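You operate a simulated robot arm through the tools that you are given. There is no shell and no other tool. Be economical: measure what you need, move in short steps, check, and stop when the job is done.

Carry out the task below with a simulated two-armed robot. There is one attempt and no reset: what you move stays moved.

JOB
On the top of the small trolley, fold the blue cloth in half.

Only the result counts: the job must be done as asked and must still hold three seconds after the hand-in. Knocking over, shifting, dropping, spilling or breaking anything else fails it. Flat cloth is picked up by pressing the open fingertips on it (5 to 10 N) and closing them slowly along it; thin cloth reads only 2 to 8 mm in the jaws.

ROBOT AND FRAMES
Two 7-joint arms with two-finger parallel grippers on one trunk, on a base that drives. Base frame: it is fixed to the floor where the robot stands at the start and does not move with it; the origin is under the middle of the robot, x ahead of it, y to its left, z up. Lengths are in m, angles in rad, forces in N, time in s.
The left shoulder is at the start at [0.07, 0.134, 1.251], the right one opposite. Places, roughly: top of the small trolley [0.6, 0.3, 1]. Payload 1.57 kg a hand.
The tool frame of a hand sits at the grasp point between the pads (the TCP): z along the fingers, y along the line on which they close. The tips reach 0.03 m beyond it. The gripper opens to 0.08 m. The fingers are 0.017 m wide and 0.012 m thick; the gripper's body (0.04 by 0.082 m) begins 0.08 m behind the TCP.
Orientation is told as [roll, pitch, yaw] about the base's x, y, z axes, in that order, counted from this pose: with the fingers straight down and closing along the base's y, the tool's x points along the base's -x, its y along +y and its z along -z.

CONTROLS
- The arms move only by the tool play_rows. It takes "left_steps", "right_steps" or both (then of equal length, played together; a hand with none holds still); each is a list of rows, each a list of 7 numbers: the turn, a rotation vector about the base's x, y, z in rad, then the shift along the base's x, y, z in m, then the opening in per cent of the stroke, from 0 (shut) to 100 (fully open). In form: [[wx, wy, wz, tx, ty, tz, grip], ...]. A call has 1 to 20 rows; each row shifts and turns the commanded pose from where the row before left it. Each row takes 0.2 s and may step no farther than 0.05 m and 0.15 rad from the row before; otherwise, or with a gripper value out of range, the whole call is refused. A pose out of reach is approached as far as the arm can. The call stops where the force on the tool passes 40 N (or 10 N more than at its start, if that is more) or the arm is blocked; 0.2 s more then pass. The fingers move at their own pace (about 0.153 m/s each) and stop on an object; they squeeze with about 35 N. The grip force told is the motor's: it shows also when the fingers shut on nothing. Time passes only in rows, and 0.2 s behind the last, so rows that do not move let the fingers close. It gives the time, the measured TCP pose, the force on the tool (base axes), the opening and the grip force at its end, in the units of the frame above (readings bear some noise), and new pictures: "pictures" is both (left out), scene, wrist or none (wrist: the cameras of the hands that moved).
- Cameras (640 x 400 px; columns grow to the right, rows downward): "scene" is now at [0.1404, -0.0044, 1.4466]; the picture's right is [0.05, -1.00, 0.00], its down [-0.73, -0.04, -0.68] and it looks along [0.68, 0.03, -0.73] (base axes); focal length 260 px, centre (320, 200). "left" rides on the left gripper at [0.072, 0.007, -0.122] in its tool frame; the picture's right is [-0.09, 1.00, 0.00], its down [-0.84, -0.08, -0.54] and it looks along [-0.54, -0.05, 0.84] (tool axes); focal length 238 px, centre (320, 200). "right" rides on the right gripper at [0.072, -0.007, -0.122] in its tool frame; the picture's right is [0.09, 1.00, 0.00], its down [-0.84, 0.08, -0.54] and it looks along [-0.54, 0.05, 0.84] (tool axes); focal length 238 px, centre (320, 200). There is no depth. A picture from a camera that has moved, and an enlarged one, comes with that camera's place and axes in the base frame and with its lens. The place of the scene camera against the robot may be out by one fixed shift of up to 0.025 m in any direction.
- lift_body(by): slides the trunk up (or, below 0, down) by that many m; the arms and the scene camera ride with it, the base frame stays. It gives what a move gives, with no picture.
- roll_base(legs): drives the robot by 1 to 6 legs, each [ahead, left, turn to the left] in m, m and rad, along the robot's own axes; the way and the turn of a leg run together, so that a leg with both is an arc; at most 1.5 m and 3.142 rad a leg. The arms and the cameras ride along, it lands a little off, and it stops where it bumps. It gives what a move gives, and a new picture of the scene camera.
- turn_head(pan, tilt): turns the head with the scene camera to pan (to the left, within 1.501 rad either way) and tilt (down, from -0.506 to 1.204), counted from straight ahead of the robot. It gives what a move gives, and a new picture of the scene camera.
- close_up(camera, box): a new picture of the part [left, top, right, bottom] of that camera's present view, enlarged. No time passes.
- finish_job(): hands the job in; it is judged then, once.

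Go step by step. Nothing tells you exact positions but the pictures and the camera data: compare them with the known pose of the tool, close in by small moves and look again before you grip or let go. The budget is 120 turns and 170 pictures, counting those below and the enlarged ones. Unless the task says otherwise, let go and move clear before handing in, and close with one line.

The tools are called after "Call:" as name(argument=value, ...) on one line, values as JSON. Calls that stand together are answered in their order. play_rows: Moves the arms, as the interface text tells. Its arguments: {"type":"object","properties":{"left_steps":{"type":"array","items":{"type":"array","items":{"type":"number"}}},"right_steps":{"type":"array","items":{"type":"array","items":{"type":"number"}}},"pictures":{"type":"string","enum":["both","scene","wrist","none"]}},"required":[]} The other tools are called the same way: lift_body (by) slides the trunk up or down; roll_base (legs) drives the base; turn_head (pan, tilt) turns the head that bears the scene camera; close_up (camera, box) takes an enlarged picture of a part of a camera's view; finish_job () hands the job in.

At the start:

```text
clock: 0.0
left_eef_pos: [0.5043, 0.2299, 1.0911]
left_tool_rot: [0.0, 0.0, 0.003]
left_force: [-0.4, -0.1, 0.8]
left_opening: 0.0797
left_gripper_force: 0.1
right_eef_pos: [0.4219, -0.2032, 1.1457]
right_tool_rot: [0.001, 0.0, -0.001]
right_force: [0.1, 0.3, 0.3]
right_opening: 0.0801
right_gripper_force: 0.1
trunk travel left (down, up): [-0.825, 0.115]
robot x, y, heading: [-0.0023, 0.0016, 0.002]
head pan, tilt: [0.049, 0.819]
```

scene: 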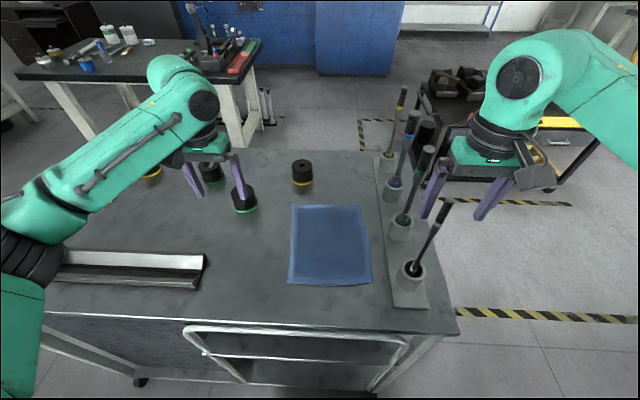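
right: 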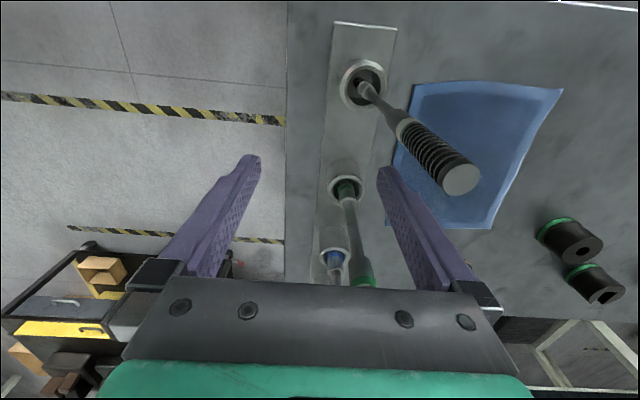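
left: 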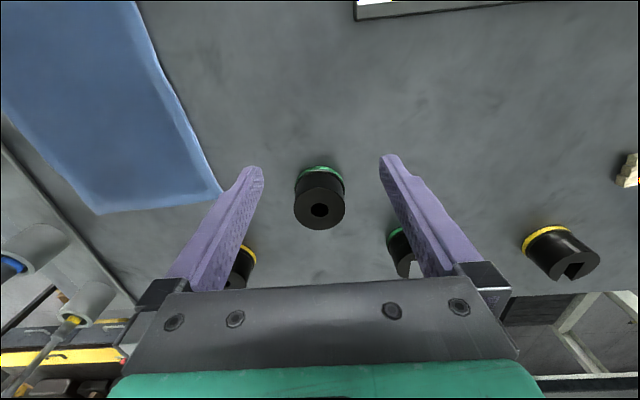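

The blue cloth spans roughly x 0.37–0.585 and y −0.095–0.09, at z about 0.95. Tall screwdrivers stand just to its right, close to the right hand. I'll raise the trunk to clear them, then look at the base against the trolley.

Call:
lift_body(by=0.112)

Call:
turn_head(pan=0.0, tilt=1.2)

```text
clock: 1.4
left_eef_pos: [0.503, 0.2296, 1.2023]
left_tool_rot: [-0.002, 0.001, 0.001]
left_force: [-0.7, 0.2, 0.5]
left_opening: 0.08
left_gripper_force: 0.1
right_eef_pos: [0.4229, -0.2035, 1.2581]
right_tool_rot: [0.001, 0.0, 0.002]
right_force: [0.6, -0.3, -0.1]
right_opening: 0.0799
right_gripper_force: 0.1
trunk travel left (down, up): [-0.937, 0.003]
robot x, y, heading: [0.0001, 0.0007, 0.0]
head pan, tilt: [0.049, 0.819]
```

```text
clock: 2.3
left_eef_pos: [0.5042, 0.2307, 1.2027]
left_tool_rot: [-0.002, 0.001, 0.001]
left_force: [-0.3, -0.3, -0.1]
left_opening: 0.08
left_gripper_force: 0.1
right_eef_pos: [0.4235, -0.2035, 1.257]
right_tool_rot: [0.0, 0.0, 0.001]
right_force: [-0.2, 0.2, -0.9]
right_opening: 0.0801
right_gripper_force: 0.1
trunk travel left (down, up): [-0.937, 0.003]
robot x, y, heading: [-0.0011, -0.0009, 0.0]
head pan, tilt: [0.0, 1.201]
camera scene: at [0.1168, -0.0083, 1.5324], right [0.0, -1.0, 0.0], down [-0.93, 0.0, -0.36], along [0.36, 0.0, -0.93], focal length 260 px, centre (320, 200)
```

scene: 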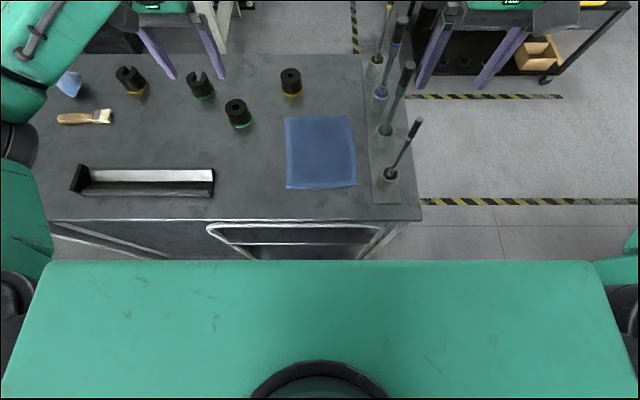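

The screwdrivers stand at about y = −0.17, with tops near z = 1.18. Shifting the base to the left should bring the right forearm in from behind the cloth instead of over the rack.

Call:
roll_base(legs=[[0, 0.17, 0]])

Call:
turn_head(pan=-0.5, tilt=0.85)

```text
clock: 3.8
left_eef_pos: [0.5038, 0.398, 1.2032]
left_tool_rot: [0.002, -0.002, 0.001]
left_force: [0.3, 0.7, -0.4]
left_opening: 0.0799
left_gripper_force: 0.1
right_eef_pos: [0.4229, -0.0361, 1.258]
right_tool_rot: [0.003, 0.0, 0.001]
right_force: [-0.4, -0.1, 0.1]
right_opening: 0.08
right_gripper_force: 0.1
trunk travel left (down, up): [-0.937, 0.003]
robot x, y, heading: [-0.0006, 0.1696, 0.001]
head pan, tilt: [0.0, 1.201]
camera scene: at [0.1165, 0.1573, 1.5324], right [0.0, -1.0, 0.0], down [-0.93, 0.0, -0.36], along [0.36, 0.0, -0.93], focal length 260 px, centre (320, 200)
```

scene: 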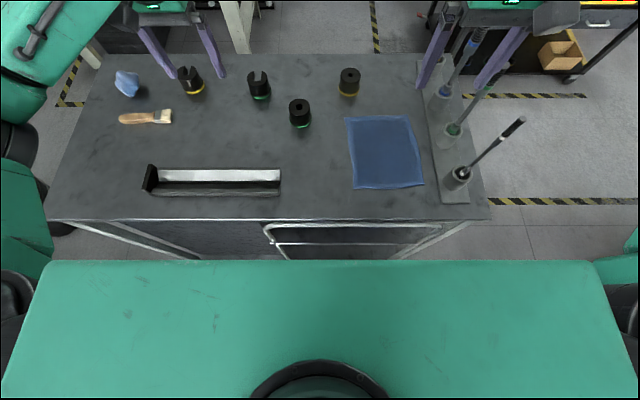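

```text
clock: 4.7
left_eef_pos: [0.503, 0.4015, 1.2019]
left_tool_rot: [-0.003, 0.001, 0.002]
left_force: [0.7, 0.7, -0.2]
left_opening: 0.08
left_gripper_force: 0.1
right_eef_pos: [0.4213, -0.0326, 1.2582]
right_tool_rot: [0.001, 0.002, 0.0]
right_force: [0.1, -0.2, 0.2]
right_opening: 0.08
right_gripper_force: 0.0
trunk travel left (down, up): [-0.937, 0.003]
robot x, y, heading: [0.0025, 0.1699, -0.002]
head pan, tilt: [-0.499, 0.85]
camera scene: at [0.1291, 0.126, 1.5561], right [-0.48, -0.88, 0.0], down [-0.66, 0.36, -0.66], along [0.58, -0.32, -0.75], focal length 260 px, centre (320, 200)
```

scene: 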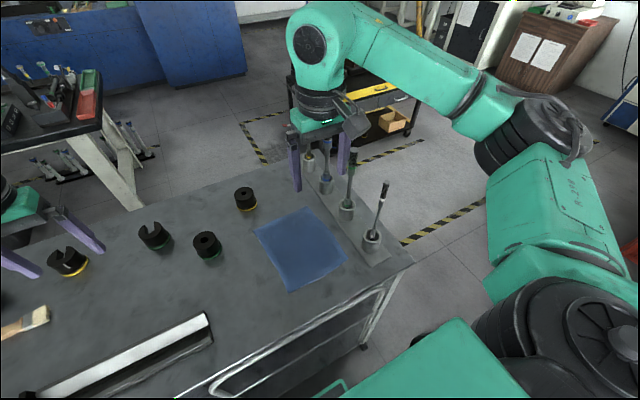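

The right forearm swings out over the rack, so the base also needs to turn right. I'll look down beside the robot first to judge how big the base is.

Call:
turn_head(pan=-1.0, tilt=1.2)

Call:
turn_head(pan=1.5, tilt=0.9)

```text
clock: 5.6
left_eef_pos: [0.5046, 0.4001, 1.2027]
left_tool_rot: [-0.001, 0.001, 0.001]
left_force: [0.2, 0.7, -0.1]
left_opening: 0.0797
left_gripper_force: 0.1
right_eef_pos: [0.4232, -0.0329, 1.2587]
right_tool_rot: [0.0, 0.0, -0.001]
right_force: [0.7, 0.4, -0.7]
right_opening: 0.0799
right_gripper_force: 0.0
trunk travel left (down, up): [-0.937, 0.003]
robot x, y, heading: [-0.0001, 0.1693, -0.002]
head pan, tilt: [-1.0, 1.201]
camera scene: at [0.0909, 0.1148, 1.5324], right [-0.84, -0.54, 0.0], down [-0.5, 0.78, -0.36], along [0.2, -0.3, -0.93], focal length 260 px, centre (320, 200)
```

scene: 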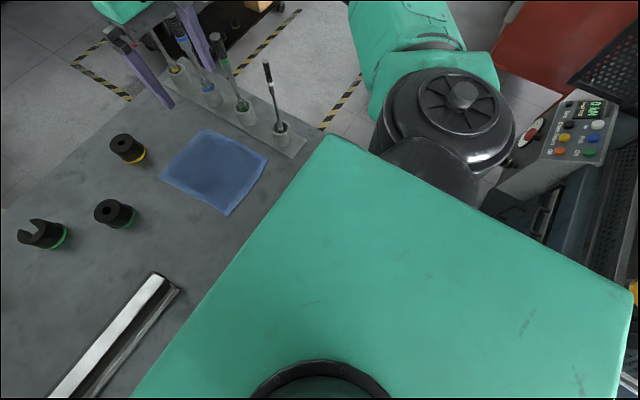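

```text
clock: 7.9
left_eef_pos: [0.5036, 0.4003, 1.202]
left_tool_rot: [-0.001, 0.0, 0.003]
left_force: [-0.7, 0.2, -0.5]
left_opening: 0.0797
left_gripper_force: 0.1
right_eef_pos: [0.4233, -0.0322, 1.2594]
right_tool_rot: [-0.001, 0.0, 0.0]
right_force: [-0.4, -0.2, -0.2]
right_opening: 0.0801
right_gripper_force: 0.1
trunk travel left (down, up): [-0.937, 0.003]
robot x, y, heading: [-0.0042, 0.1683, -0.004]
head pan, tilt: [1.499, 0.901]
camera scene: at [0.0659, 0.2373, 1.5522], right [1.0, -0.07, 0.0], down [-0.06, -0.78, -0.62], along [0.04, 0.62, -0.78], focal length 260 px, centre (320, 200)
```

scene: 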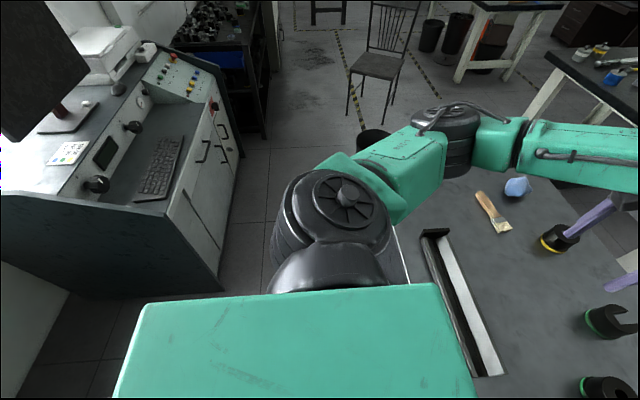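

Space behind and to the right of the robot is tight, so I won't turn the base. Instead I'll lean the hands so their wrists sit left of the fingertips, which keeps the right forearm off the rack. The plan is to grip the right edge of the cloth at its near corner (right hand) and far corner (left hand), and fold it to the left.

Call:
roll_base(legs=[[0, -0.06, 0]])

Call:
turn_head(pan=-0.35, tilt=0.9)

Call:
play_rows(left_steps=[[0, 0, -0.134, 0, 0, 0, 60], [0, 0, -0.134, 0, 0, 0, 60], [0, 0, -0.134, 0, 0, 0, 60], [0, 0, -0.134, 0, 0, 0, 60], [0, 0, -0.134, 0, 0, 0, 60], [0, 0, -0.134, 0, 0, 0, 60], [0, 0, 0, 0, 0, 0, 60], [0, 0, 0, 0, 0, 0, 60], [0, 0, 0, 0, 0, 0, 60], [0, 0, 0, 0, 0, 0, 60], [0, 0, 0, 0, 0, 0, 60], [0, 0, 0, 0, 0, 0, 60]], right_steps=[[0, 0, -0.131, 0, 0.008, 0, 60], [0, 0, -0.131, 0, 0.008, 0, 60], [0, 0, -0.131, 0, 0.008, 0, 60], [0, 0, -0.131, 0, 0.008, 0, 60], [0, 0, -0.131, 0, 0.008, 0, 60], [0, 0, -0.131, 0, 0.008, 0, 60], [0, 0, -0.131, 0, 0.008, 0, 60], [0, 0, -0.131, 0, 0.008, 0, 60], [0, 0, -0.131, 0, 0.008, 0, 60], [0, 0, -0.131, 0, 0.008, 0, 60], [0, 0, -0.131, 0, 0.008, 0, 60], [0, 0, -0.13, 0, 0.008, 0, 60]], pictures="both")

```text
clock: 8.8
left_eef_pos: [0.5031, 0.3519, 1.201]
left_tool_rot: [-0.01, 0.0, 0.004]
left_force: [0.4, 0.8, -0.2]
left_opening: 0.08
left_gripper_force: 0.1
right_eef_pos: [0.4228, -0.0815, 1.2609]
right_tool_rot: [-0.009, 0.0, 0.001]
right_force: [-0.4, 0.0, -0.2]
right_opening: 0.0803
right_gripper_force: 0.0
trunk travel left (down, up): [-0.937, 0.003]
robot x, y, heading: [0.0019, 0.1121, 0.001]
head pan, tilt: [1.499, 0.901]
camera scene: at [0.0659, 0.1911, 1.5515], right [1.0, -0.07, 0.0], down [-0.05, -0.79, -0.61], along [0.04, 0.61, -0.79], focal length 260 px, centre (320, 200)
```

scene: 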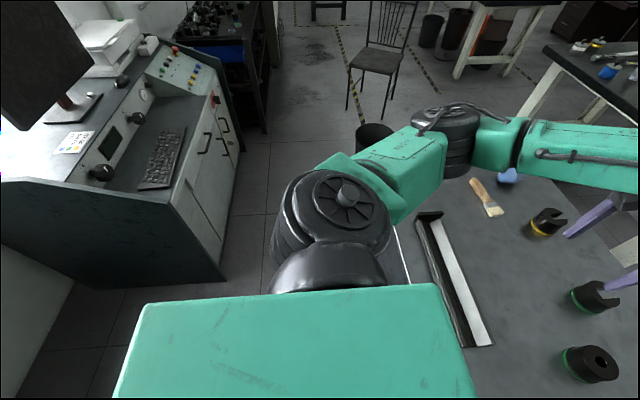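

```text
clock: 10.7
left_eef_pos: [0.5022, 0.3428, 1.2022]
left_tool_rot: [0.0, -0.001, 0.002]
left_force: [0.3, 0.6, -0.2]
left_opening: 0.0802
left_gripper_force: 0.0
right_eef_pos: [0.4234, -0.091, 1.2591]
right_tool_rot: [0.0, 0.001, 0.001]
right_force: [-0.2, -0.3, -0.9]
right_opening: 0.0801
right_gripper_force: 0.1
trunk travel left (down, up): [-0.937, 0.003]
robot x, y, heading: [-0.0013, 0.1102, -0.003]
head pan, tilt: [-0.351, 0.901]
camera scene: at [0.1316, 0.0772, 1.5522], right [-0.34, -0.94, 0.0], down [-0.74, 0.27, -0.62], along [0.58, -0.21, -0.78], focal length 260 px, centre (320, 200)
```

scene: 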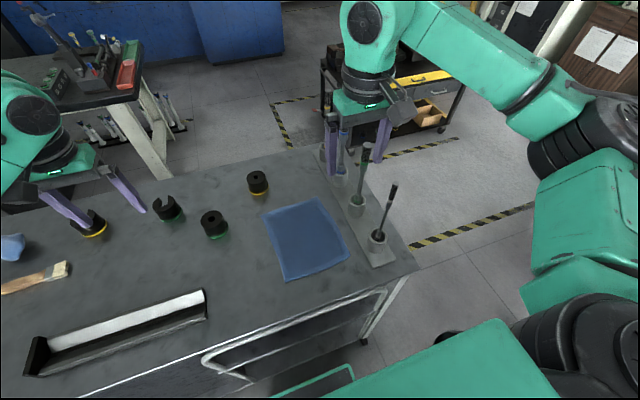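

```text
clock: 13.3
left_eef_pos: [0.5028, 0.3426, 1.2015]
left_tool_rot: [-0.002, 0.0, -0.801]
left_force: [-0.3, -0.1, 0.2]
left_opening: 0.048
left_gripper_force: 0.1
right_eef_pos: [0.4242, 0.0045, 1.2576]
right_tool_rot: [0.001, -0.002, -1.571]
right_force: [0.2, 0.5, 0.8]
right_opening: 0.048
right_gripper_force: 0.1
trunk travel left (down, up): [-0.937, 0.003]
robot x, y, heading: [0.0014, 0.1115, 0.006]
head pan, tilt: [-0.351, 0.901]
camera scene: at [0.1318, 0.0775, 1.5522], right [-0.34, -0.94, 0.0], down [-0.74, 0.27, -0.62], along [0.58, -0.21, -0.78], focal length 260 px, centre (320, 200)
camera right: at [0.4173, 0.0779, 1.3791], right [1.0, 0.09, 0.0], down [0.08, -0.84, 0.54], along [0.05, -0.54, -0.84], focal length 238 px, centre (320, 200)
camera left: at [0.4594, 0.3989, 1.3244], right [0.78, 0.63, 0.0], down [0.53, -0.65, 0.54], along [0.34, -0.42, -0.84], focal length 238 px, centre (320, 200)
```

scene: 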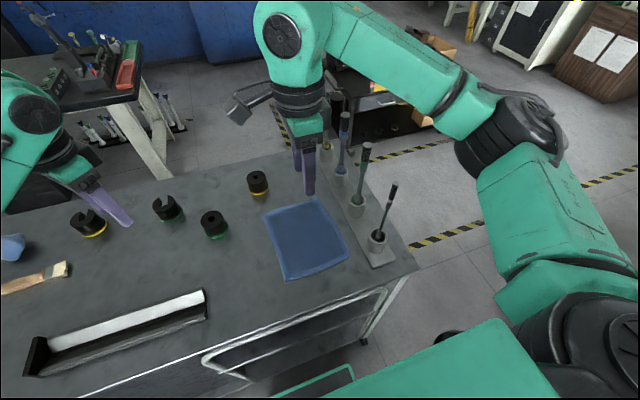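
right: 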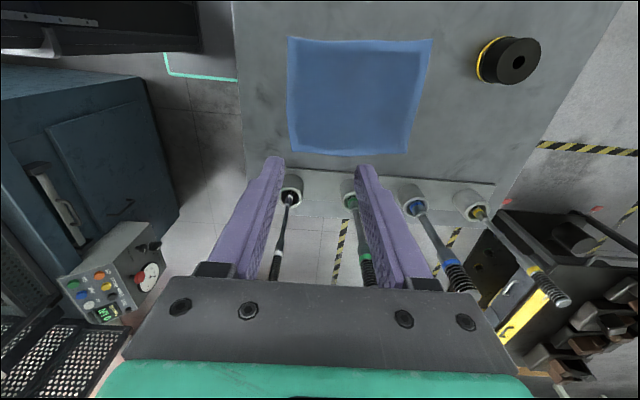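
left: 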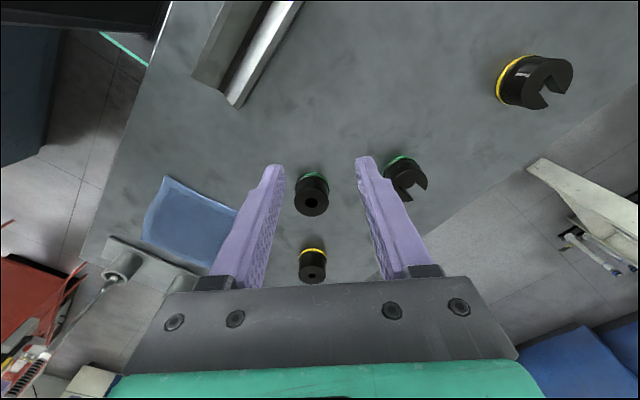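

Both hands have turned. The cloth's right edge runs from about (0.384, −0.093) to (0.600, −0.083). Next I'll lean the hands and bring them closer.

Call:
play_rows(left_steps=[[-0.0574, -0.0558, 0, 0.005, -0.035, 0, 60], [-0.0574, -0.0558, 0, 0.005, -0.035, 0, 60], [-0.0574, -0.0558, 0, 0.005, -0.035, 0, 60], [-0.0574, -0.0558, 0, 0.005, -0.035, 0, 60], [-0.0574, -0.0558, 0, 0.005, -0.035, 0, 60], [0, 0, 0, 0.005, -0.035, 0, 60], [0, 0, 0, 0.005, -0.035, 0, 60], [0, 0, 0, 0.005, -0.035, 0, 60], [0, 0, 0, 0.005, -0.035, 0, 60]], right_steps=[[-0.08, 0, 0, -0.001, -0.0078, -0.015, 60], [-0.08, 0, 0, -0.001, -0.0078, -0.015, 60], [-0.08, 0, 0, -0.001, -0.0078, -0.015, 60], [-0.08, 0, 0, -0.001, -0.0078, -0.015, 60], [-0.08, 0, 0, -0.001, -0.0078, -0.015, 60], [0, 0, 0, -0.001, -0.0078, -0.015, 60], [0, 0, 0, -0.001, -0.0078, -0.015, 60], [0, 0, 0, -0.001, -0.0078, -0.015, 60], [0, 0, 0, -0.001, -0.0078, -0.015, 60]])

```text
clock: 15.3
left_eef_pos: [0.5505, 0.0251, 1.1999]
left_tool_rot: [0.002, -0.397, -0.801]
left_force: [0.1, -0.4, 0.3]
left_opening: 0.048
left_gripper_force: 0.0
right_eef_pos: [0.4153, -0.0676, 1.1234]
right_tool_rot: [0.001, -0.399, -1.571]
right_force: [0.2, -0.3, 0.1]
right_opening: 0.0483
right_gripper_force: 0.0
trunk travel left (down, up): [-0.937, 0.003]
robot x, y, heading: [-0.0006, 0.1084, -0.002]
head pan, tilt: [-0.351, 0.901]
camera scene: at [0.1317, 0.0736, 1.5521], right [-0.34, -0.94, 0.0], down [-0.74, 0.27, -0.62], along [0.58, -0.21, -0.78], focal length 260 px, centre (320, 200)
camera right: at [0.4081, 0.0465, 1.2074], right [1.0, 0.09, -0.04], down [0.08, -0.56, 0.82], along [0.05, -0.82, -0.57], focal length 238 px, centre (320, 200)
camera left: at [0.4765, 0.1106, 1.286], right [0.77, 0.63, 0.04], down [0.33, -0.46, 0.82], along [0.54, -0.62, -0.57], focal length 238 px, centre (320, 200)
```

scene: 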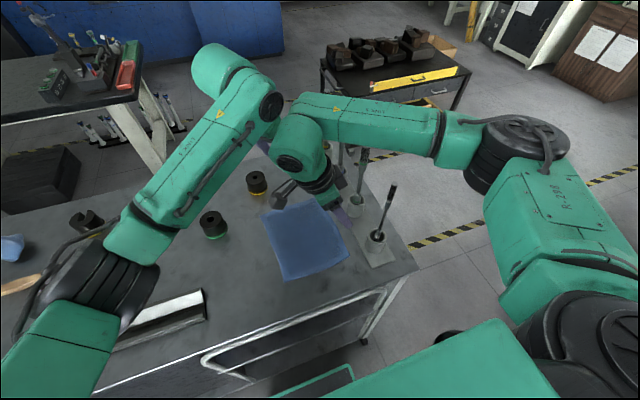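
right: 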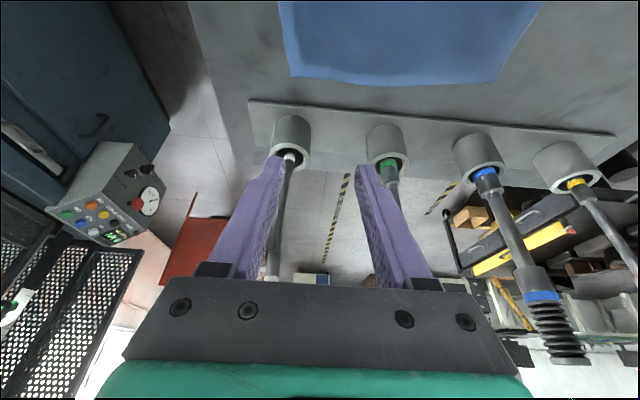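
left: 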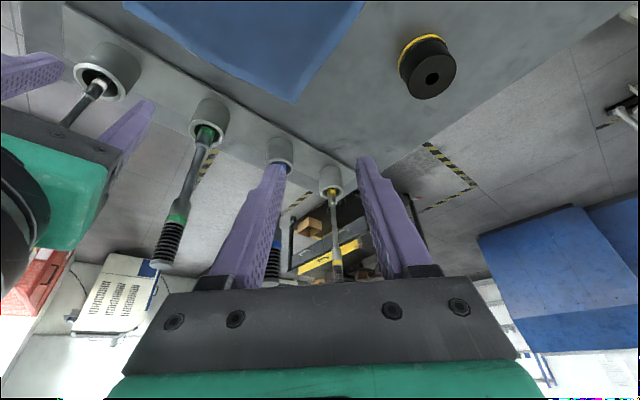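

The leaned right hand works, but the forearm still passes close to the first screwdriver, so I'll lean it more. I'll also turn the left hand to match the right one so the wrists stay apart.

Call:
play_rows(left_steps=[[0.0718, 0.0697, 0, 0.004, 0.02, 0, 60], [0.0718, 0.0697, 0, 0.004, 0.02, 0, 60], [0.0718, 0.0697, 0, 0.004, 0.02, 0, 60], [0.0718, 0.0697, 0, 0.004, 0.02, 0, 60], [0, 0, -0.128, 0, 0, 0, 60], [0, 0, -0.128, 0, 0, 0, 60], [0, 0, -0.128, 0, 0, 0, 60], [0, 0, -0.128, 0, 0, 0, 60], [0, 0, -0.128, 0, 0, 0, 60], [0, 0, -0.128, 0, 0, 0, 60], [-0.125, 0, 0, 0, 0, 0, 60], [-0.125, 0, 0, 0, 0, 0, 60], [-0.125, 0, 0, 0, 0, 0, 60], [-0.125, 0, 0, 0, 0, 0, 60]], right_steps=[[0, 0, 0, 0, 0, 0, 60], [0, 0, 0, 0, 0, 0, 60], [0, 0, 0, 0, 0, 0, 60], [0, 0, 0, 0, 0, 0, 60], [-0.1, 0, 0, -0.003, 0.003, 0, 60], [-0.1, 0, 0, -0.003, 0.003, 0, 60], [-0.1, 0, 0, -0.003, 0.003, 0, 60], [0, 0, 0, 0, 0, -0.02, 60], [0, 0, 0, 0, 0, -0.01, 60], [0, 0, 0, 0, 0, 0, 60], [0, 0, 0, 0, 0, 0, 60], [0, 0, 0, 0, 0, 0, 60], [0, 0, 0, 0, 0, 0, 60], [0, 0, 0, 0, 0, 0, 60]])

```text
clock: 18.3
left_eef_pos: [0.5643, 0.1081, 1.2014]
left_tool_rot: [-0.002, -0.502, -1.57]
left_force: [0.7, 0.6, -0.6]
left_opening: 0.0479
left_gripper_force: 0.1
right_eef_pos: [0.405, -0.0565, 1.094]
right_tool_rot: [0.0, -0.701, -1.571]
right_force: [-1.2, -0.5, 0.4]
right_opening: 0.0479
right_gripper_force: 0.1
trunk travel left (down, up): [-0.937, 0.003]
robot x, y, heading: [-0.0016, 0.107, 0.0]
head pan, tilt: [-0.351, 0.901]
camera scene: at [0.1317, 0.078, 1.5522], right [-0.34, -0.94, 0.0], down [-0.74, 0.27, -0.62], along [0.58, -0.21, -0.78], focal length 260 px, centre (320, 200)
camera right: at [0.399, 0.0784, 1.1403], right [1.0, 0.07, -0.06], down [0.08, -0.29, 0.95], along [0.05, -0.95, -0.29], focal length 238 px, centre (320, 200)
camera left: at [0.5721, 0.2299, 1.2751], right [1.0, -0.08, 0.04], down [-0.08, -0.47, 0.88], along [-0.05, -0.88, -0.48], focal length 238 px, centre (320, 200)
```

scene: 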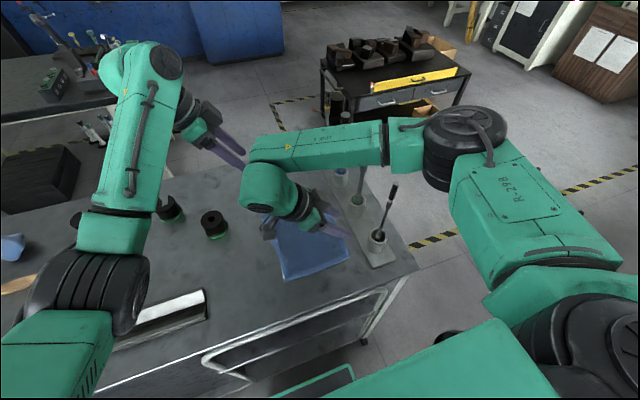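
right: 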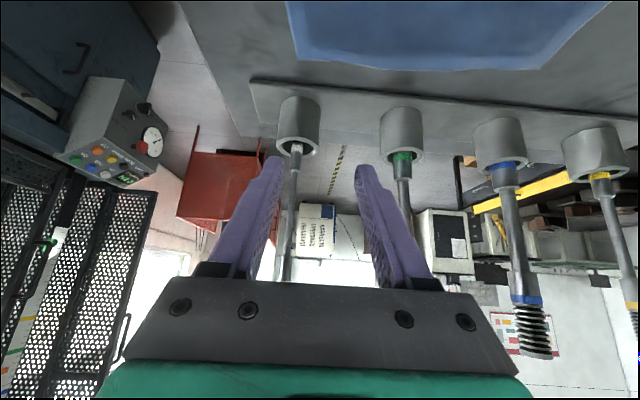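
left: 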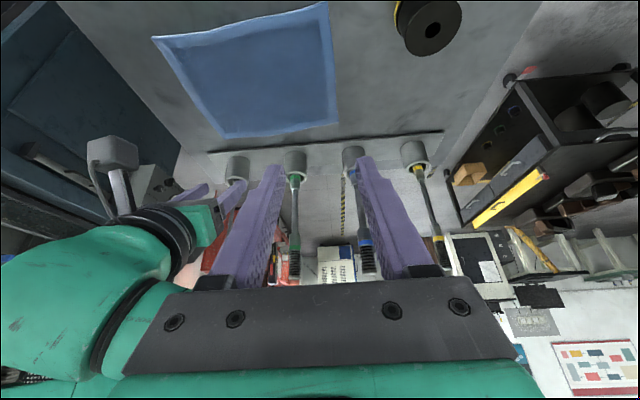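

Clearances look good. I'll lower both hands in stages toward the right edge.

Call:
play_rows(left_steps=[[0, 0, 0, 0, -0.0425, 0, 60], [0, 0, 0, 0, -0.0425, 0, 60], [0, 0, 0, 0, -0.0425, 0, 60], [0, 0, 0, 0, -0.0425, -0.03, 60], [0, 0, 0, 0, 0, -0.04, 60], [0, 0, 0, 0, 0, -0.04, 60], [0, 0, 0, 0, 0, -0.03, 60]], right_steps=[[0, 0, 0, 0, 0, 0, 60], [0, 0, 0, 0, 0, -0.012, 60], [0, 0, 0, 0, 0, -0.012, 60], [0, 0, 0, 0, 0, -0.012, 60], [0, 0, 0, 0, 0, -0.012, 60], [0, 0, 0, 0, 0, -0.012, 60], [0, 0, 0, 0, 0, -0.012, 60]])

```text
refused: row 4 steps farther than a row can; nothing moved
```

Call:
play_rows(left_steps=[[0, 0, 0, 0, -0.0425, 0, 60], [0, 0, 0, 0, -0.0425, 0, 60], [0, 0, 0, 0, -0.0425, 0, 60], [0, 0, 0, 0, -0.0425, -0.02, 60], [0, 0, 0, 0, 0, -0.045, 60], [0, 0, 0, 0, 0, -0.045, 60], [0, 0, 0, 0, 0, -0.035, 60]], right_steps=[[0, 0, 0, 0, 0, 0, 60], [0, 0, 0, 0, 0, -0.012, 60], [0, 0, 0, 0, 0, -0.012, 60], [0, 0, 0, 0, 0, -0.012, 60], [0, 0, 0, 0, 0, -0.012, 60], [0, 0, 0, 0, 0, -0.012, 60], [0, 0, 0, 0, 0, -0.012, 60]])

```text
clock: 19.9
left_eef_pos: [0.5456, -0.0518, 1.0903]
left_tool_rot: [0.0, -0.503, -1.568]
left_force: [0.2, -0.3, 0.0]
left_opening: 0.0483
left_gripper_force: 0.1
left hand out of reach, approached as far as the arm can: row 4, 6, 7
right_eef_pos: [0.4053, -0.0563, 1.0218]
right_tool_rot: [0.001, -0.7, -1.569]
right_force: [-0.4, 0.5, 0.2]
right_opening: 0.0478
right_gripper_force: 0.0
trunk travel left (down, up): [-0.937, 0.003]
robot x, y, heading: [-0.0023, 0.1105, 0.003]
head pan, tilt: [-0.351, 0.901]
camera scene: at [0.1313, 0.0771, 1.5523], right [-0.34, -0.94, 0.0], down [-0.74, 0.27, -0.62], along [0.58, -0.21, -0.78], focal length 260 px, centre (320, 200)
camera right: at [0.3987, 0.0783, 1.068], right [1.0, 0.07, -0.06], down [0.08, -0.29, 0.95], along [0.05, -0.95, -0.29], focal length 238 px, centre (320, 200)
camera left: at [0.5521, 0.0698, 1.1643], right [1.0, -0.08, 0.04], down [-0.08, -0.47, 0.88], along [-0.05, -0.88, -0.48], focal length 238 px, centre (320, 200)
```

scene: 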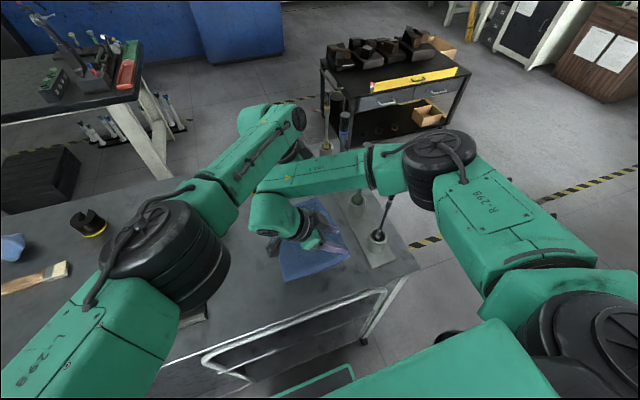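
right: 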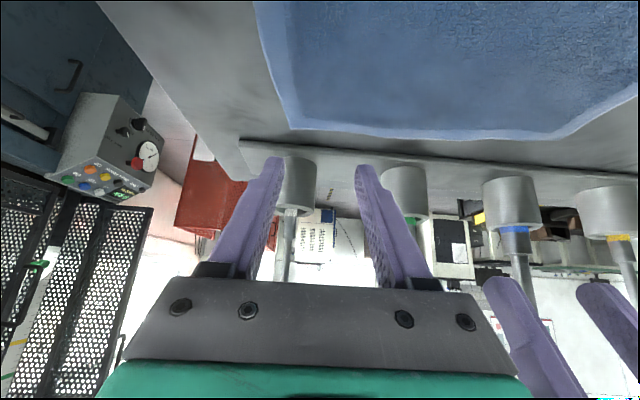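
left: 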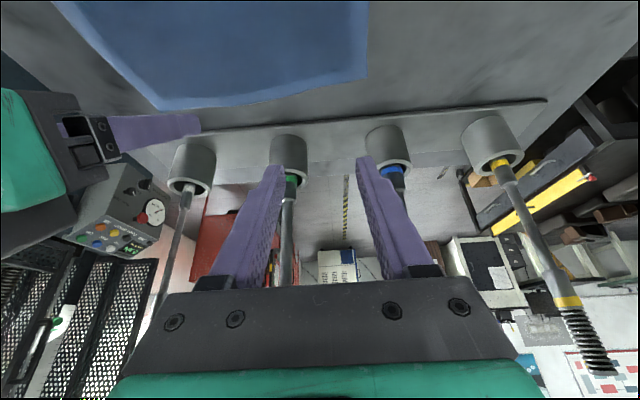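

The left arm can't reach at this trunk height, and its forearm crowds the right wrist. Turning the base a little to the right would fix both. First I'll lift the hands well clear.

Call:
play_rows(left_steps=[[0, 0, 0, 0, 0.01, 0.045, 60], [0, 0, 0, 0, 0.02, 0.045, 60], [0, 0, 0, 0, 0.03, 0.035, 60], [0, 0, 0, -0.01, 0.04, 0.02, 60], [0, 0, 0.1, -0.01, 0.045, 0, 60], [0, 0, 0.1, -0.01, 0.045, 0, 60], [0, 0, 0.1, -0.01, 0.04, 0, 60], [0, 0, 0.1, -0.01, 0.04, 0, 60]], right_steps=[[0, 0, 0, 0, 0, 0, 60], [0, 0, 0, 0, 0, 0.04, 60], [0, 0, 0, 0, 0, 0.045, 60], [0, 0, 0, 0, 0, 0.045, 60], [0, 0, 0.1, 0, 0.01, 0.045, 60], [0, 0, 0.1, 0, 0.02, 0.045, 60], [0, 0, 0.1, 0, 0.02, 0.02, 60], [0, 0, 0.1, 0, 0.02, 0, 60]], pictures="none")

Call:
roll_base(legs=[[-0.03, 0, 0], [0, 0, -0.2]])

```text
clock: 21.7
left_eef_pos: [0.4926, 0.2203, 1.237]
left_tool_rot: [-0.002, -0.502, -1.166]
left_force: [-0.4, 0.3, 0.5]
left_opening: 0.0482
left_gripper_force: 0.0
right_eef_pos: [0.4038, 0.0163, 1.2628]
right_tool_rot: [-0.002, -0.702, -1.168]
right_force: [0.6, 0.0, 0.4]
right_opening: 0.0478
right_gripper_force: 0.1
trunk travel left (down, up): [-0.937, 0.003]
robot x, y, heading: [-0.0029, 0.1112, 0.001]
head pan, tilt: [-0.351, 0.901]
```

```text
clock: 23.3
left_eef_pos: [0.477, 0.1186, 1.2347]
left_tool_rot: [-0.005, -0.502, -1.366]
left_force: [-0.2, 0.0, -0.3]
left_opening: 0.048
left_gripper_force: 0.0
right_eef_pos: [0.3508, -0.0627, 1.2593]
right_tool_rot: [-0.003, -0.702, -1.368]
right_force: [-0.6, -0.2, 0.2]
right_opening: 0.0481
right_gripper_force: 0.1
trunk travel left (down, up): [-0.937, 0.003]
robot x, y, heading: [-0.0289, 0.1093, -0.193]
head pan, tilt: [-0.351, 0.901]
camera scene: at [0.0977, 0.0554, 1.552], right [-0.52, -0.85, 0.0], down [-0.67, 0.41, -0.62], along [0.53, -0.32, -0.78], focal length 260 px, centre (320, 200)
```

scene: 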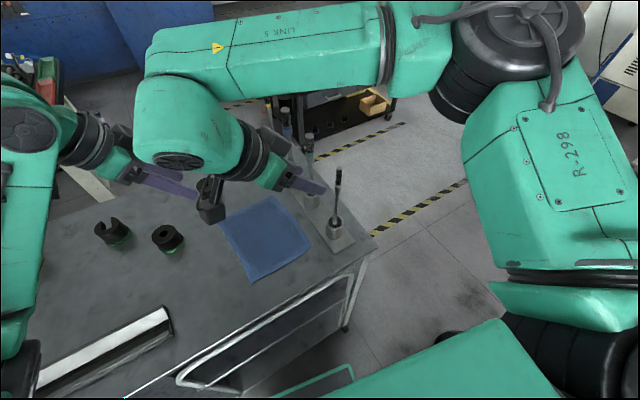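

No bump, and the base footprint leaves room. I'll turn it a bit more.

Call:
roll_base(legs=[[0, 0, -0.3]])

```text
clock: 24.6
left_eef_pos: [0.4556, -0.0318, 1.2356]
left_tool_rot: [-0.003, -0.5, -1.669]
left_force: [0.0, -0.1, -0.2]
left_opening: 0.0479
left_gripper_force: 0.0
right_eef_pos: [0.279, -0.1679, 1.261]
right_tool_rot: [-0.003, -0.701, -1.671]
right_force: [0.0, -0.3, 0.1]
right_opening: 0.048
right_gripper_force: 0.0
trunk travel left (down, up): [-0.937, 0.003]
robot x, y, heading: [-0.0295, 0.1105, -0.499]
head pan, tilt: [-0.351, 0.901]
camera scene: at [0.0755, 0.023, 1.5522], right [-0.75, -0.66, 0.0], down [-0.52, 0.59, -0.62], along [0.41, -0.47, -0.78], focal length 260 px, centre (320, 200)
```

scene: 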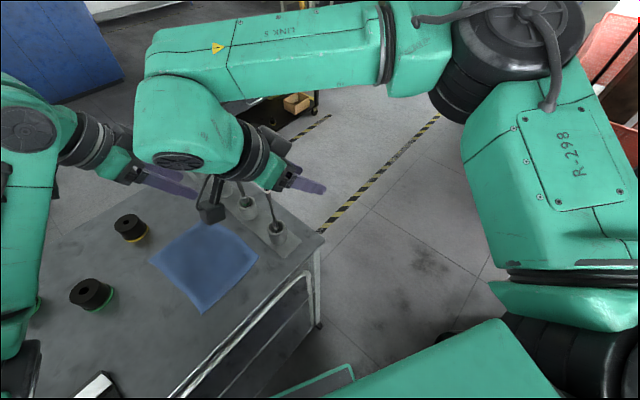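

Now I'll reorient the hands, place them above the edge corners, and lower the trunk for reach.

Call:
play_rows(left_steps=[[0, 0, 0.1, 0.018, -0.005, 0, 60], [0.1, 0, 0, 0.018, -0.005, 0, 60], [0, 0, 0, 0.018, -0.005, 0, 60], [0, 0, 0, 0.018, -0.005, 0, 60], [0, 0, 0, 0.018, -0.005, 0, 60], [0, 0, 0, 0.014, -0.007, 0, 60]], right_steps=[[0, 0, 0.1, 0.022, 0.017, 0, 60], [0.1, 0, 0, 0.022, 0.017, 0, 60], [0.1, 0, 0, 0.022, 0.017, 0, 60], [0.1, 0, 0, 0.022, 0.017, 0, 60], [0, 0, 0, 0.022, 0.017, 0, 60], [0, 0, 0, 0.021, 0.017, 0, 60]], pictures="none")

Call:
turn_head(pan=0.0, tilt=0.9)

```text
clock: 26.0
left_eef_pos: [0.5601, -0.0652, 1.2353]
left_tool_rot: [-0.004, -0.4, -1.568]
left_force: [0.5, -0.5, 0.7]
left_opening: 0.0478
left_gripper_force: 0.1
right_eef_pos: [0.4104, -0.0645, 1.2593]
right_tool_rot: [-0.004, -0.4, -1.571]
right_force: [-0.5, -0.3, 0.5]
right_opening: 0.0479
right_gripper_force: 0.0
trunk travel left (down, up): [-0.937, 0.003]
robot x, y, heading: [-0.0292, 0.1088, -0.5]
head pan, tilt: [-0.351, 0.901]
```

```text
clock: 26.9
left_eef_pos: [0.5592, -0.065, 1.2358]
left_tool_rot: [-0.003, -0.401, -1.569]
left_force: [0.1, 0.1, -0.1]
left_opening: 0.0481
left_gripper_force: 0.1
right_eef_pos: [0.408, -0.0671, 1.2606]
right_tool_rot: [0.0, -0.398, -1.571]
right_force: [-0.4, 0.1, 0.3]
right_opening: 0.0481
right_gripper_force: 0.0
trunk travel left (down, up): [-0.937, 0.003]
robot x, y, heading: [-0.0257, 0.113, -0.5]
head pan, tilt: [0.0, 0.901]
camera scene: at [0.0907, 0.0424, 1.5522], right [-0.48, -0.88, 0.0], down [-0.69, 0.38, -0.62], along [0.54, -0.3, -0.78], focal length 260 px, centre (320, 200)
```

scene: 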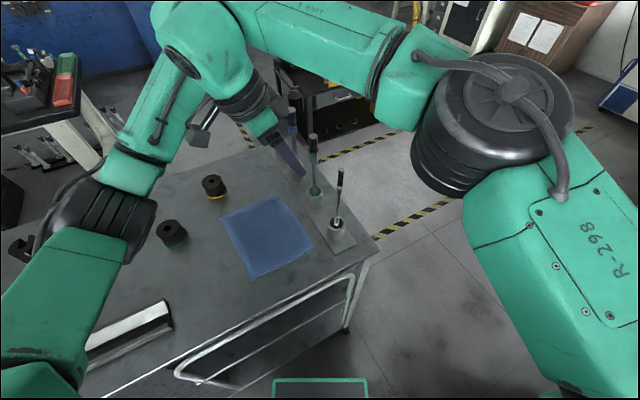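

Call:
lift_body(by=-0.11)

Call:
play_rows(left_steps=[[0, 0, 0, 0, 0, -0.035, 60], [0, 0, 0, 0, 0, -0.035, 60]], right_steps=[[0, 0, 0, 0, 0, -0.047, 60], [0, 0, 0, 0, 0, -0.047, 60]])

```text
clock: 28.3
left_eef_pos: [0.5592, -0.0655, 1.1265]
left_tool_rot: [-0.002, -0.4, -1.569]
left_force: [0.4, -0.2, 0.1]
left_opening: 0.0479
left_gripper_force: 0.0
right_eef_pos: [0.4081, -0.0675, 1.1499]
right_tool_rot: [0.0, -0.4, -1.57]
right_force: [1.1, 0.3, -0.2]
right_opening: 0.048
right_gripper_force: 0.0
trunk travel left (down, up): [-0.827, 0.113]
robot x, y, heading: [-0.0316, 0.1063, -0.494]
head pan, tilt: [0.0, 0.901]
```

```text
clock: 28.9
left_eef_pos: [0.5599, -0.0657, 1.0562]
left_tool_rot: [-0.002, -0.399, -1.569]
left_force: [0.7, 0.2, -0.2]
left_opening: 0.0479
left_gripper_force: 0.1
right_eef_pos: [0.4102, -0.0665, 1.0553]
right_tool_rot: [-0.001, -0.4, -1.569]
right_force: [-0.9, 0.1, -0.2]
right_opening: 0.048
right_gripper_force: 0.0
trunk travel left (down, up): [-0.827, 0.113]
robot x, y, heading: [-0.0269, 0.1122, -0.502]
head pan, tilt: [0.0, 0.901]
camera scene: at [0.0928, 0.0421, 1.4421], right [-0.48, -0.88, 0.0], down [-0.69, 0.38, -0.62], along [0.54, -0.3, -0.78], focal length 260 px, centre (320, 200)
camera right: at [0.4038, 0.0478, 1.1393], right [1.0, 0.08, -0.04], down [0.08, -0.56, 0.82], along [0.05, -0.82, -0.56], focal length 238 px, centre (320, 200)
camera left: at [0.5676, 0.0482, 1.1403], right [1.0, -0.08, 0.03], down [-0.07, -0.56, 0.83], along [-0.05, -0.82, -0.56], focal length 238 px, centre (320, 200)
```

scene: 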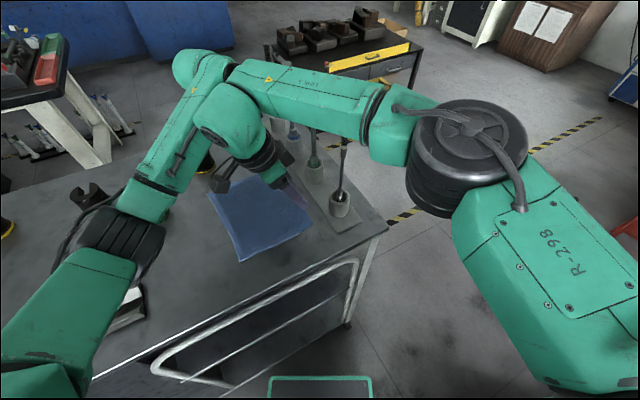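
right: 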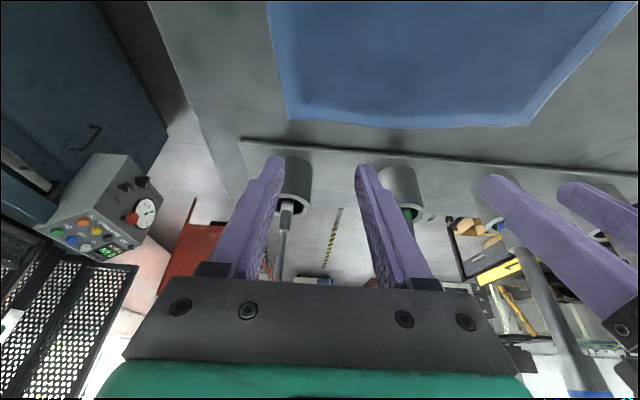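
left: 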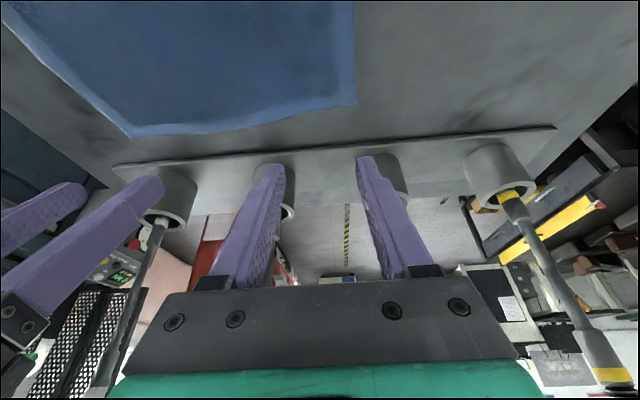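

Both hands are in place above the edge, which runs from about (0.378, −0.097) to (0.597, −0.080). I'll shift the left hand slightly inward and lower both to just above the cloth.

Call:
play_rows(left_steps=[[0, 0, 0, 0.002, 0.007, -0.03, 45], [0, 0, 0, 0, 0, -0.03, 45], [0, 0, 0, 0, 0, -0.005, 45]], right_steps=[[0, 0, 0, -0.002, 0, -0.03, 45], [0, 0, 0, 0, 0, -0.03, 45], [0, 0, 0, 0, 0, -0.005, 45]])

```text
clock: 29.7
left_eef_pos: [0.56, -0.0582, 0.9905]
left_tool_rot: [0.0, -0.399, -1.571]
left_force: [-0.4, 0.2, 0.1]
left_opening: 0.0358
left_gripper_force: 0.0
right_eef_pos: [0.4046, -0.0659, 0.9922]
right_tool_rot: [0.0, -0.401, -1.573]
right_force: [0.1, 0.5, -0.1]
right_opening: 0.0361
right_gripper_force: 0.1
trunk travel left (down, up): [-0.827, 0.113]
robot x, y, heading: [-0.0335, 0.1086, -0.501]
head pan, tilt: [0.0, 0.901]
camera scene: at [0.09, 0.0426, 1.4423], right [-0.48, -0.88, 0.0], down [-0.69, 0.38, -0.62], along [0.55, -0.3, -0.78], focal length 260 px, centre (320, 200)
camera right: at [0.3996, 0.0491, 1.0756], right [1.0, 0.08, -0.04], down [0.08, -0.56, 0.83], along [0.05, -0.82, -0.56], focal length 238 px, centre (320, 200)
camera left: at [0.5674, 0.0548, 1.0762], right [1.0, -0.08, 0.04], down [-0.08, -0.56, 0.83], along [-0.05, -0.82, -0.56], focal length 238 px, centre (320, 200)
```

scene: 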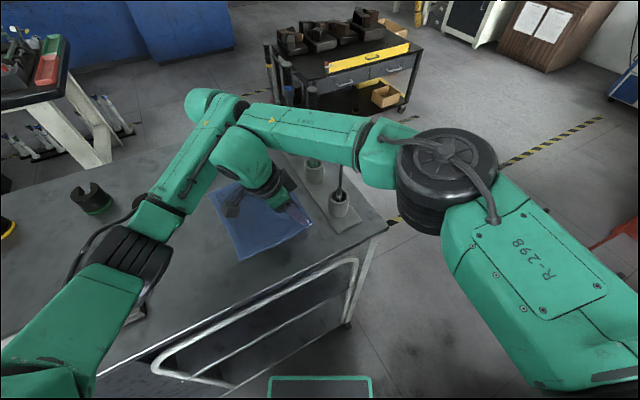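
right: 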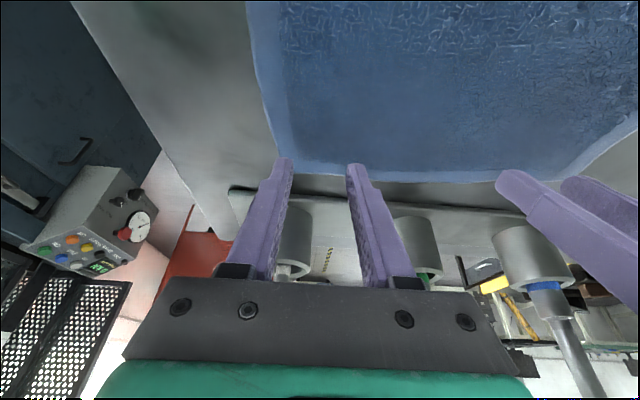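
left: 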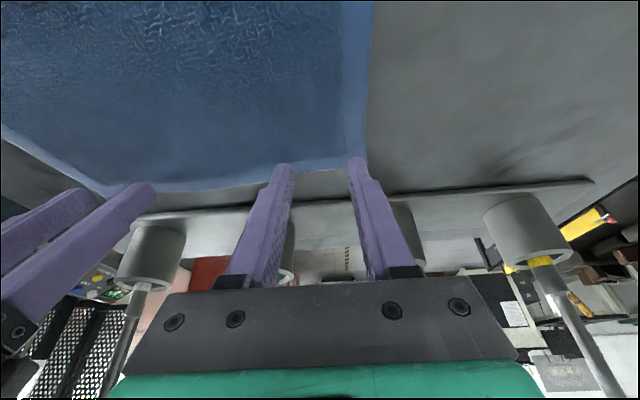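

Call:
play_rows(left_steps=[[0, 0, 0, 0, -0.005, -0.004, 45], [0, 0, 0, 0, 0, -0.003, 45]], right_steps=[[0, 0, 0, 0, -0.004, -0.005, 45], [0, 0, 0, 0, 0, -0.003, 45]], pictures="none")

Call:
play_rows(left_steps=[[0, 0, 0, 0, 0, -0.003, 45]], right_steps=[[0, 0, 0, 0, 0, -0.003, 45]], pictures="wrist")

```text
clock: 30.3
left_eef_pos: [0.5603, -0.0644, 0.9847]
left_tool_rot: [0.0, -0.4, -1.568]
left_force: [0.0, -0.4, 0.9]
left_opening: 0.0359
left_gripper_force: 0.0
right_eef_pos: [0.4058, -0.0697, 0.984]
right_tool_rot: [0.001, -0.4, -1.573]
right_force: [-0.1, 0.0, 1.8]
right_opening: 0.0359
right_gripper_force: 0.0
trunk travel left (down, up): [-0.827, 0.113]
robot x, y, heading: [-0.0272, 0.1141, -0.497]
head pan, tilt: [0.0, 0.901]
```

```text
clock: 30.7
left_eef_pos: [0.5591, -0.0624, 0.9833]
left_tool_rot: [0.004, -0.402, -1.571]
left_force: [2.3, -1.6, 6.2]
left_opening: 0.0354
left_gripper_force: 0.1
right_eef_pos: [0.4041, -0.069, 0.9832]
right_tool_rot: [0.006, -0.402, -1.574]
right_force: [2.4, -2.0, 15.0]
right_opening: 0.0354
right_gripper_force: 0.0
trunk travel left (down, up): [-0.827, 0.113]
robot x, y, heading: [-0.03, 0.11, -0.498]
head pan, tilt: [0.0, 0.901]
camera right: at [0.3989, 0.0454, 1.067], right [1.0, 0.08, -0.03], down [0.07, -0.56, 0.83], along [0.05, -0.83, -0.56], focal length 238 px, centre (320, 200)
camera left: at [0.5658, 0.0506, 1.0681], right [1.0, -0.08, 0.04], down [-0.08, -0.56, 0.83], along [-0.05, -0.83, -0.56], focal length 238 px, centre (320, 200)
```

right: 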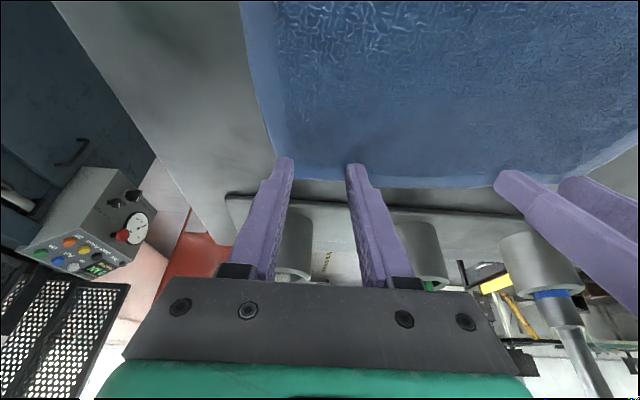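
left: 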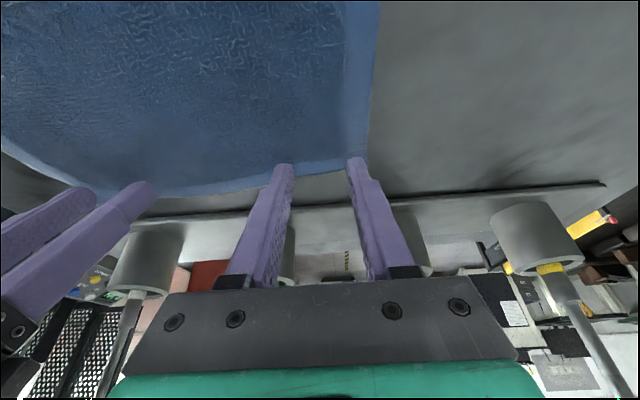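

In contact: right about 15 N, left about 6 N. I'll ease the right hand a little and close slowly.

Call:
play_rows(left_steps=[[0, 0, 0, 0, 0, -0.0003, 40], [0, 0, 0, 0, 0, 0, 35], [0, 0, 0, 0, 0, 0, 30], [0, 0, 0, 0, 0, 0, 25], [0, 0, 0, 0, 0, 0, 20], [0, 0, 0, 0, 0, 0, 15], [0, 0, 0, 0, 0, 0, 10], [0, 0, 0, 0, 0, 0, 5], [0, 0, 0, 0, 0, 0, 0], [0, 0, 0, 0, 0, 0, 0]], right_steps=[[0, 0, 0, 0, 0, 0.001, 40], [0, 0, 0, 0, 0, 0, 35], [0, 0, 0, 0, 0, 0, 30], [0, 0, 0, 0, 0, 0, 25], [0, 0, 0, 0, 0, 0, 20], [0, 0, 0, 0, 0, 0, 15], [0, 0, 0, 0, 0, 0, 10], [0, 0, 0, 0, 0, 0, 5], [0, 0, 0, 0, 0, 0, 0], [0, 0, 0, 0, 0, 0, 0]], pictures="wrist")

```text
clock: 32.9
left_eef_pos: [0.5568, -0.0616, 0.984]
left_tool_rot: [0.001, -0.403, -1.571]
left_force: [-8.9, 0.2, 14.2]
left_opening: 0.0053
left_gripper_force: 24.6
right_eef_pos: [0.4037, -0.0683, 0.9839]
right_tool_rot: [0.003, -0.401, -1.573]
right_force: [7.1, -0.6, 7.0]
right_opening: 0.0032
right_gripper_force: 24.2
trunk travel left (down, up): [-0.827, 0.113]
robot x, y, heading: [-0.0278, 0.1096, -0.503]
head pan, tilt: [0.0, 0.901]
camera right: at [0.3976, 0.0461, 1.0674], right [1.0, 0.08, -0.03], down [0.07, -0.56, 0.83], along [0.05, -0.83, -0.56], focal length 238 px, centre (320, 200)
camera left: at [0.5644, 0.0509, 1.0678], right [1.0, -0.08, 0.04], down [-0.08, -0.56, 0.83], along [-0.05, -0.83, -0.56], focal length 238 px, centre (320, 200)
```

right: 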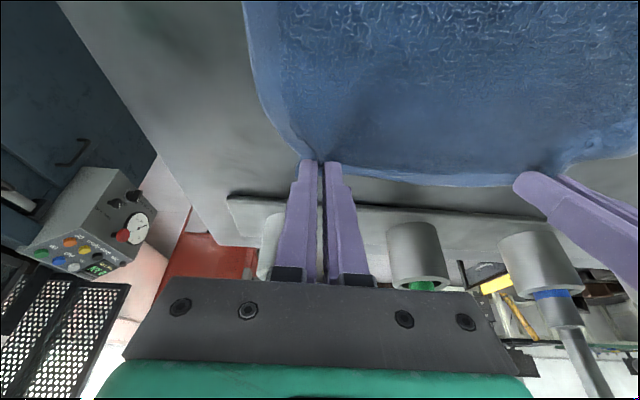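
left: 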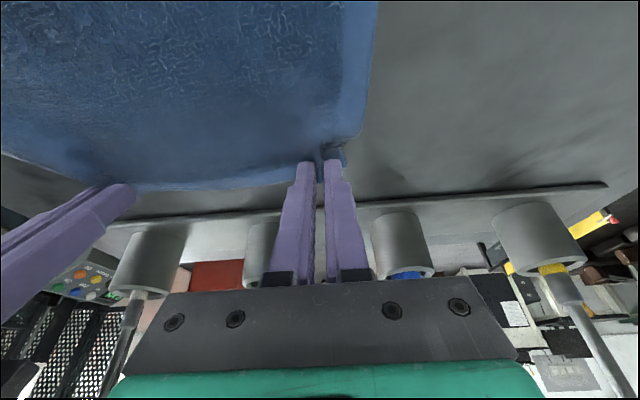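

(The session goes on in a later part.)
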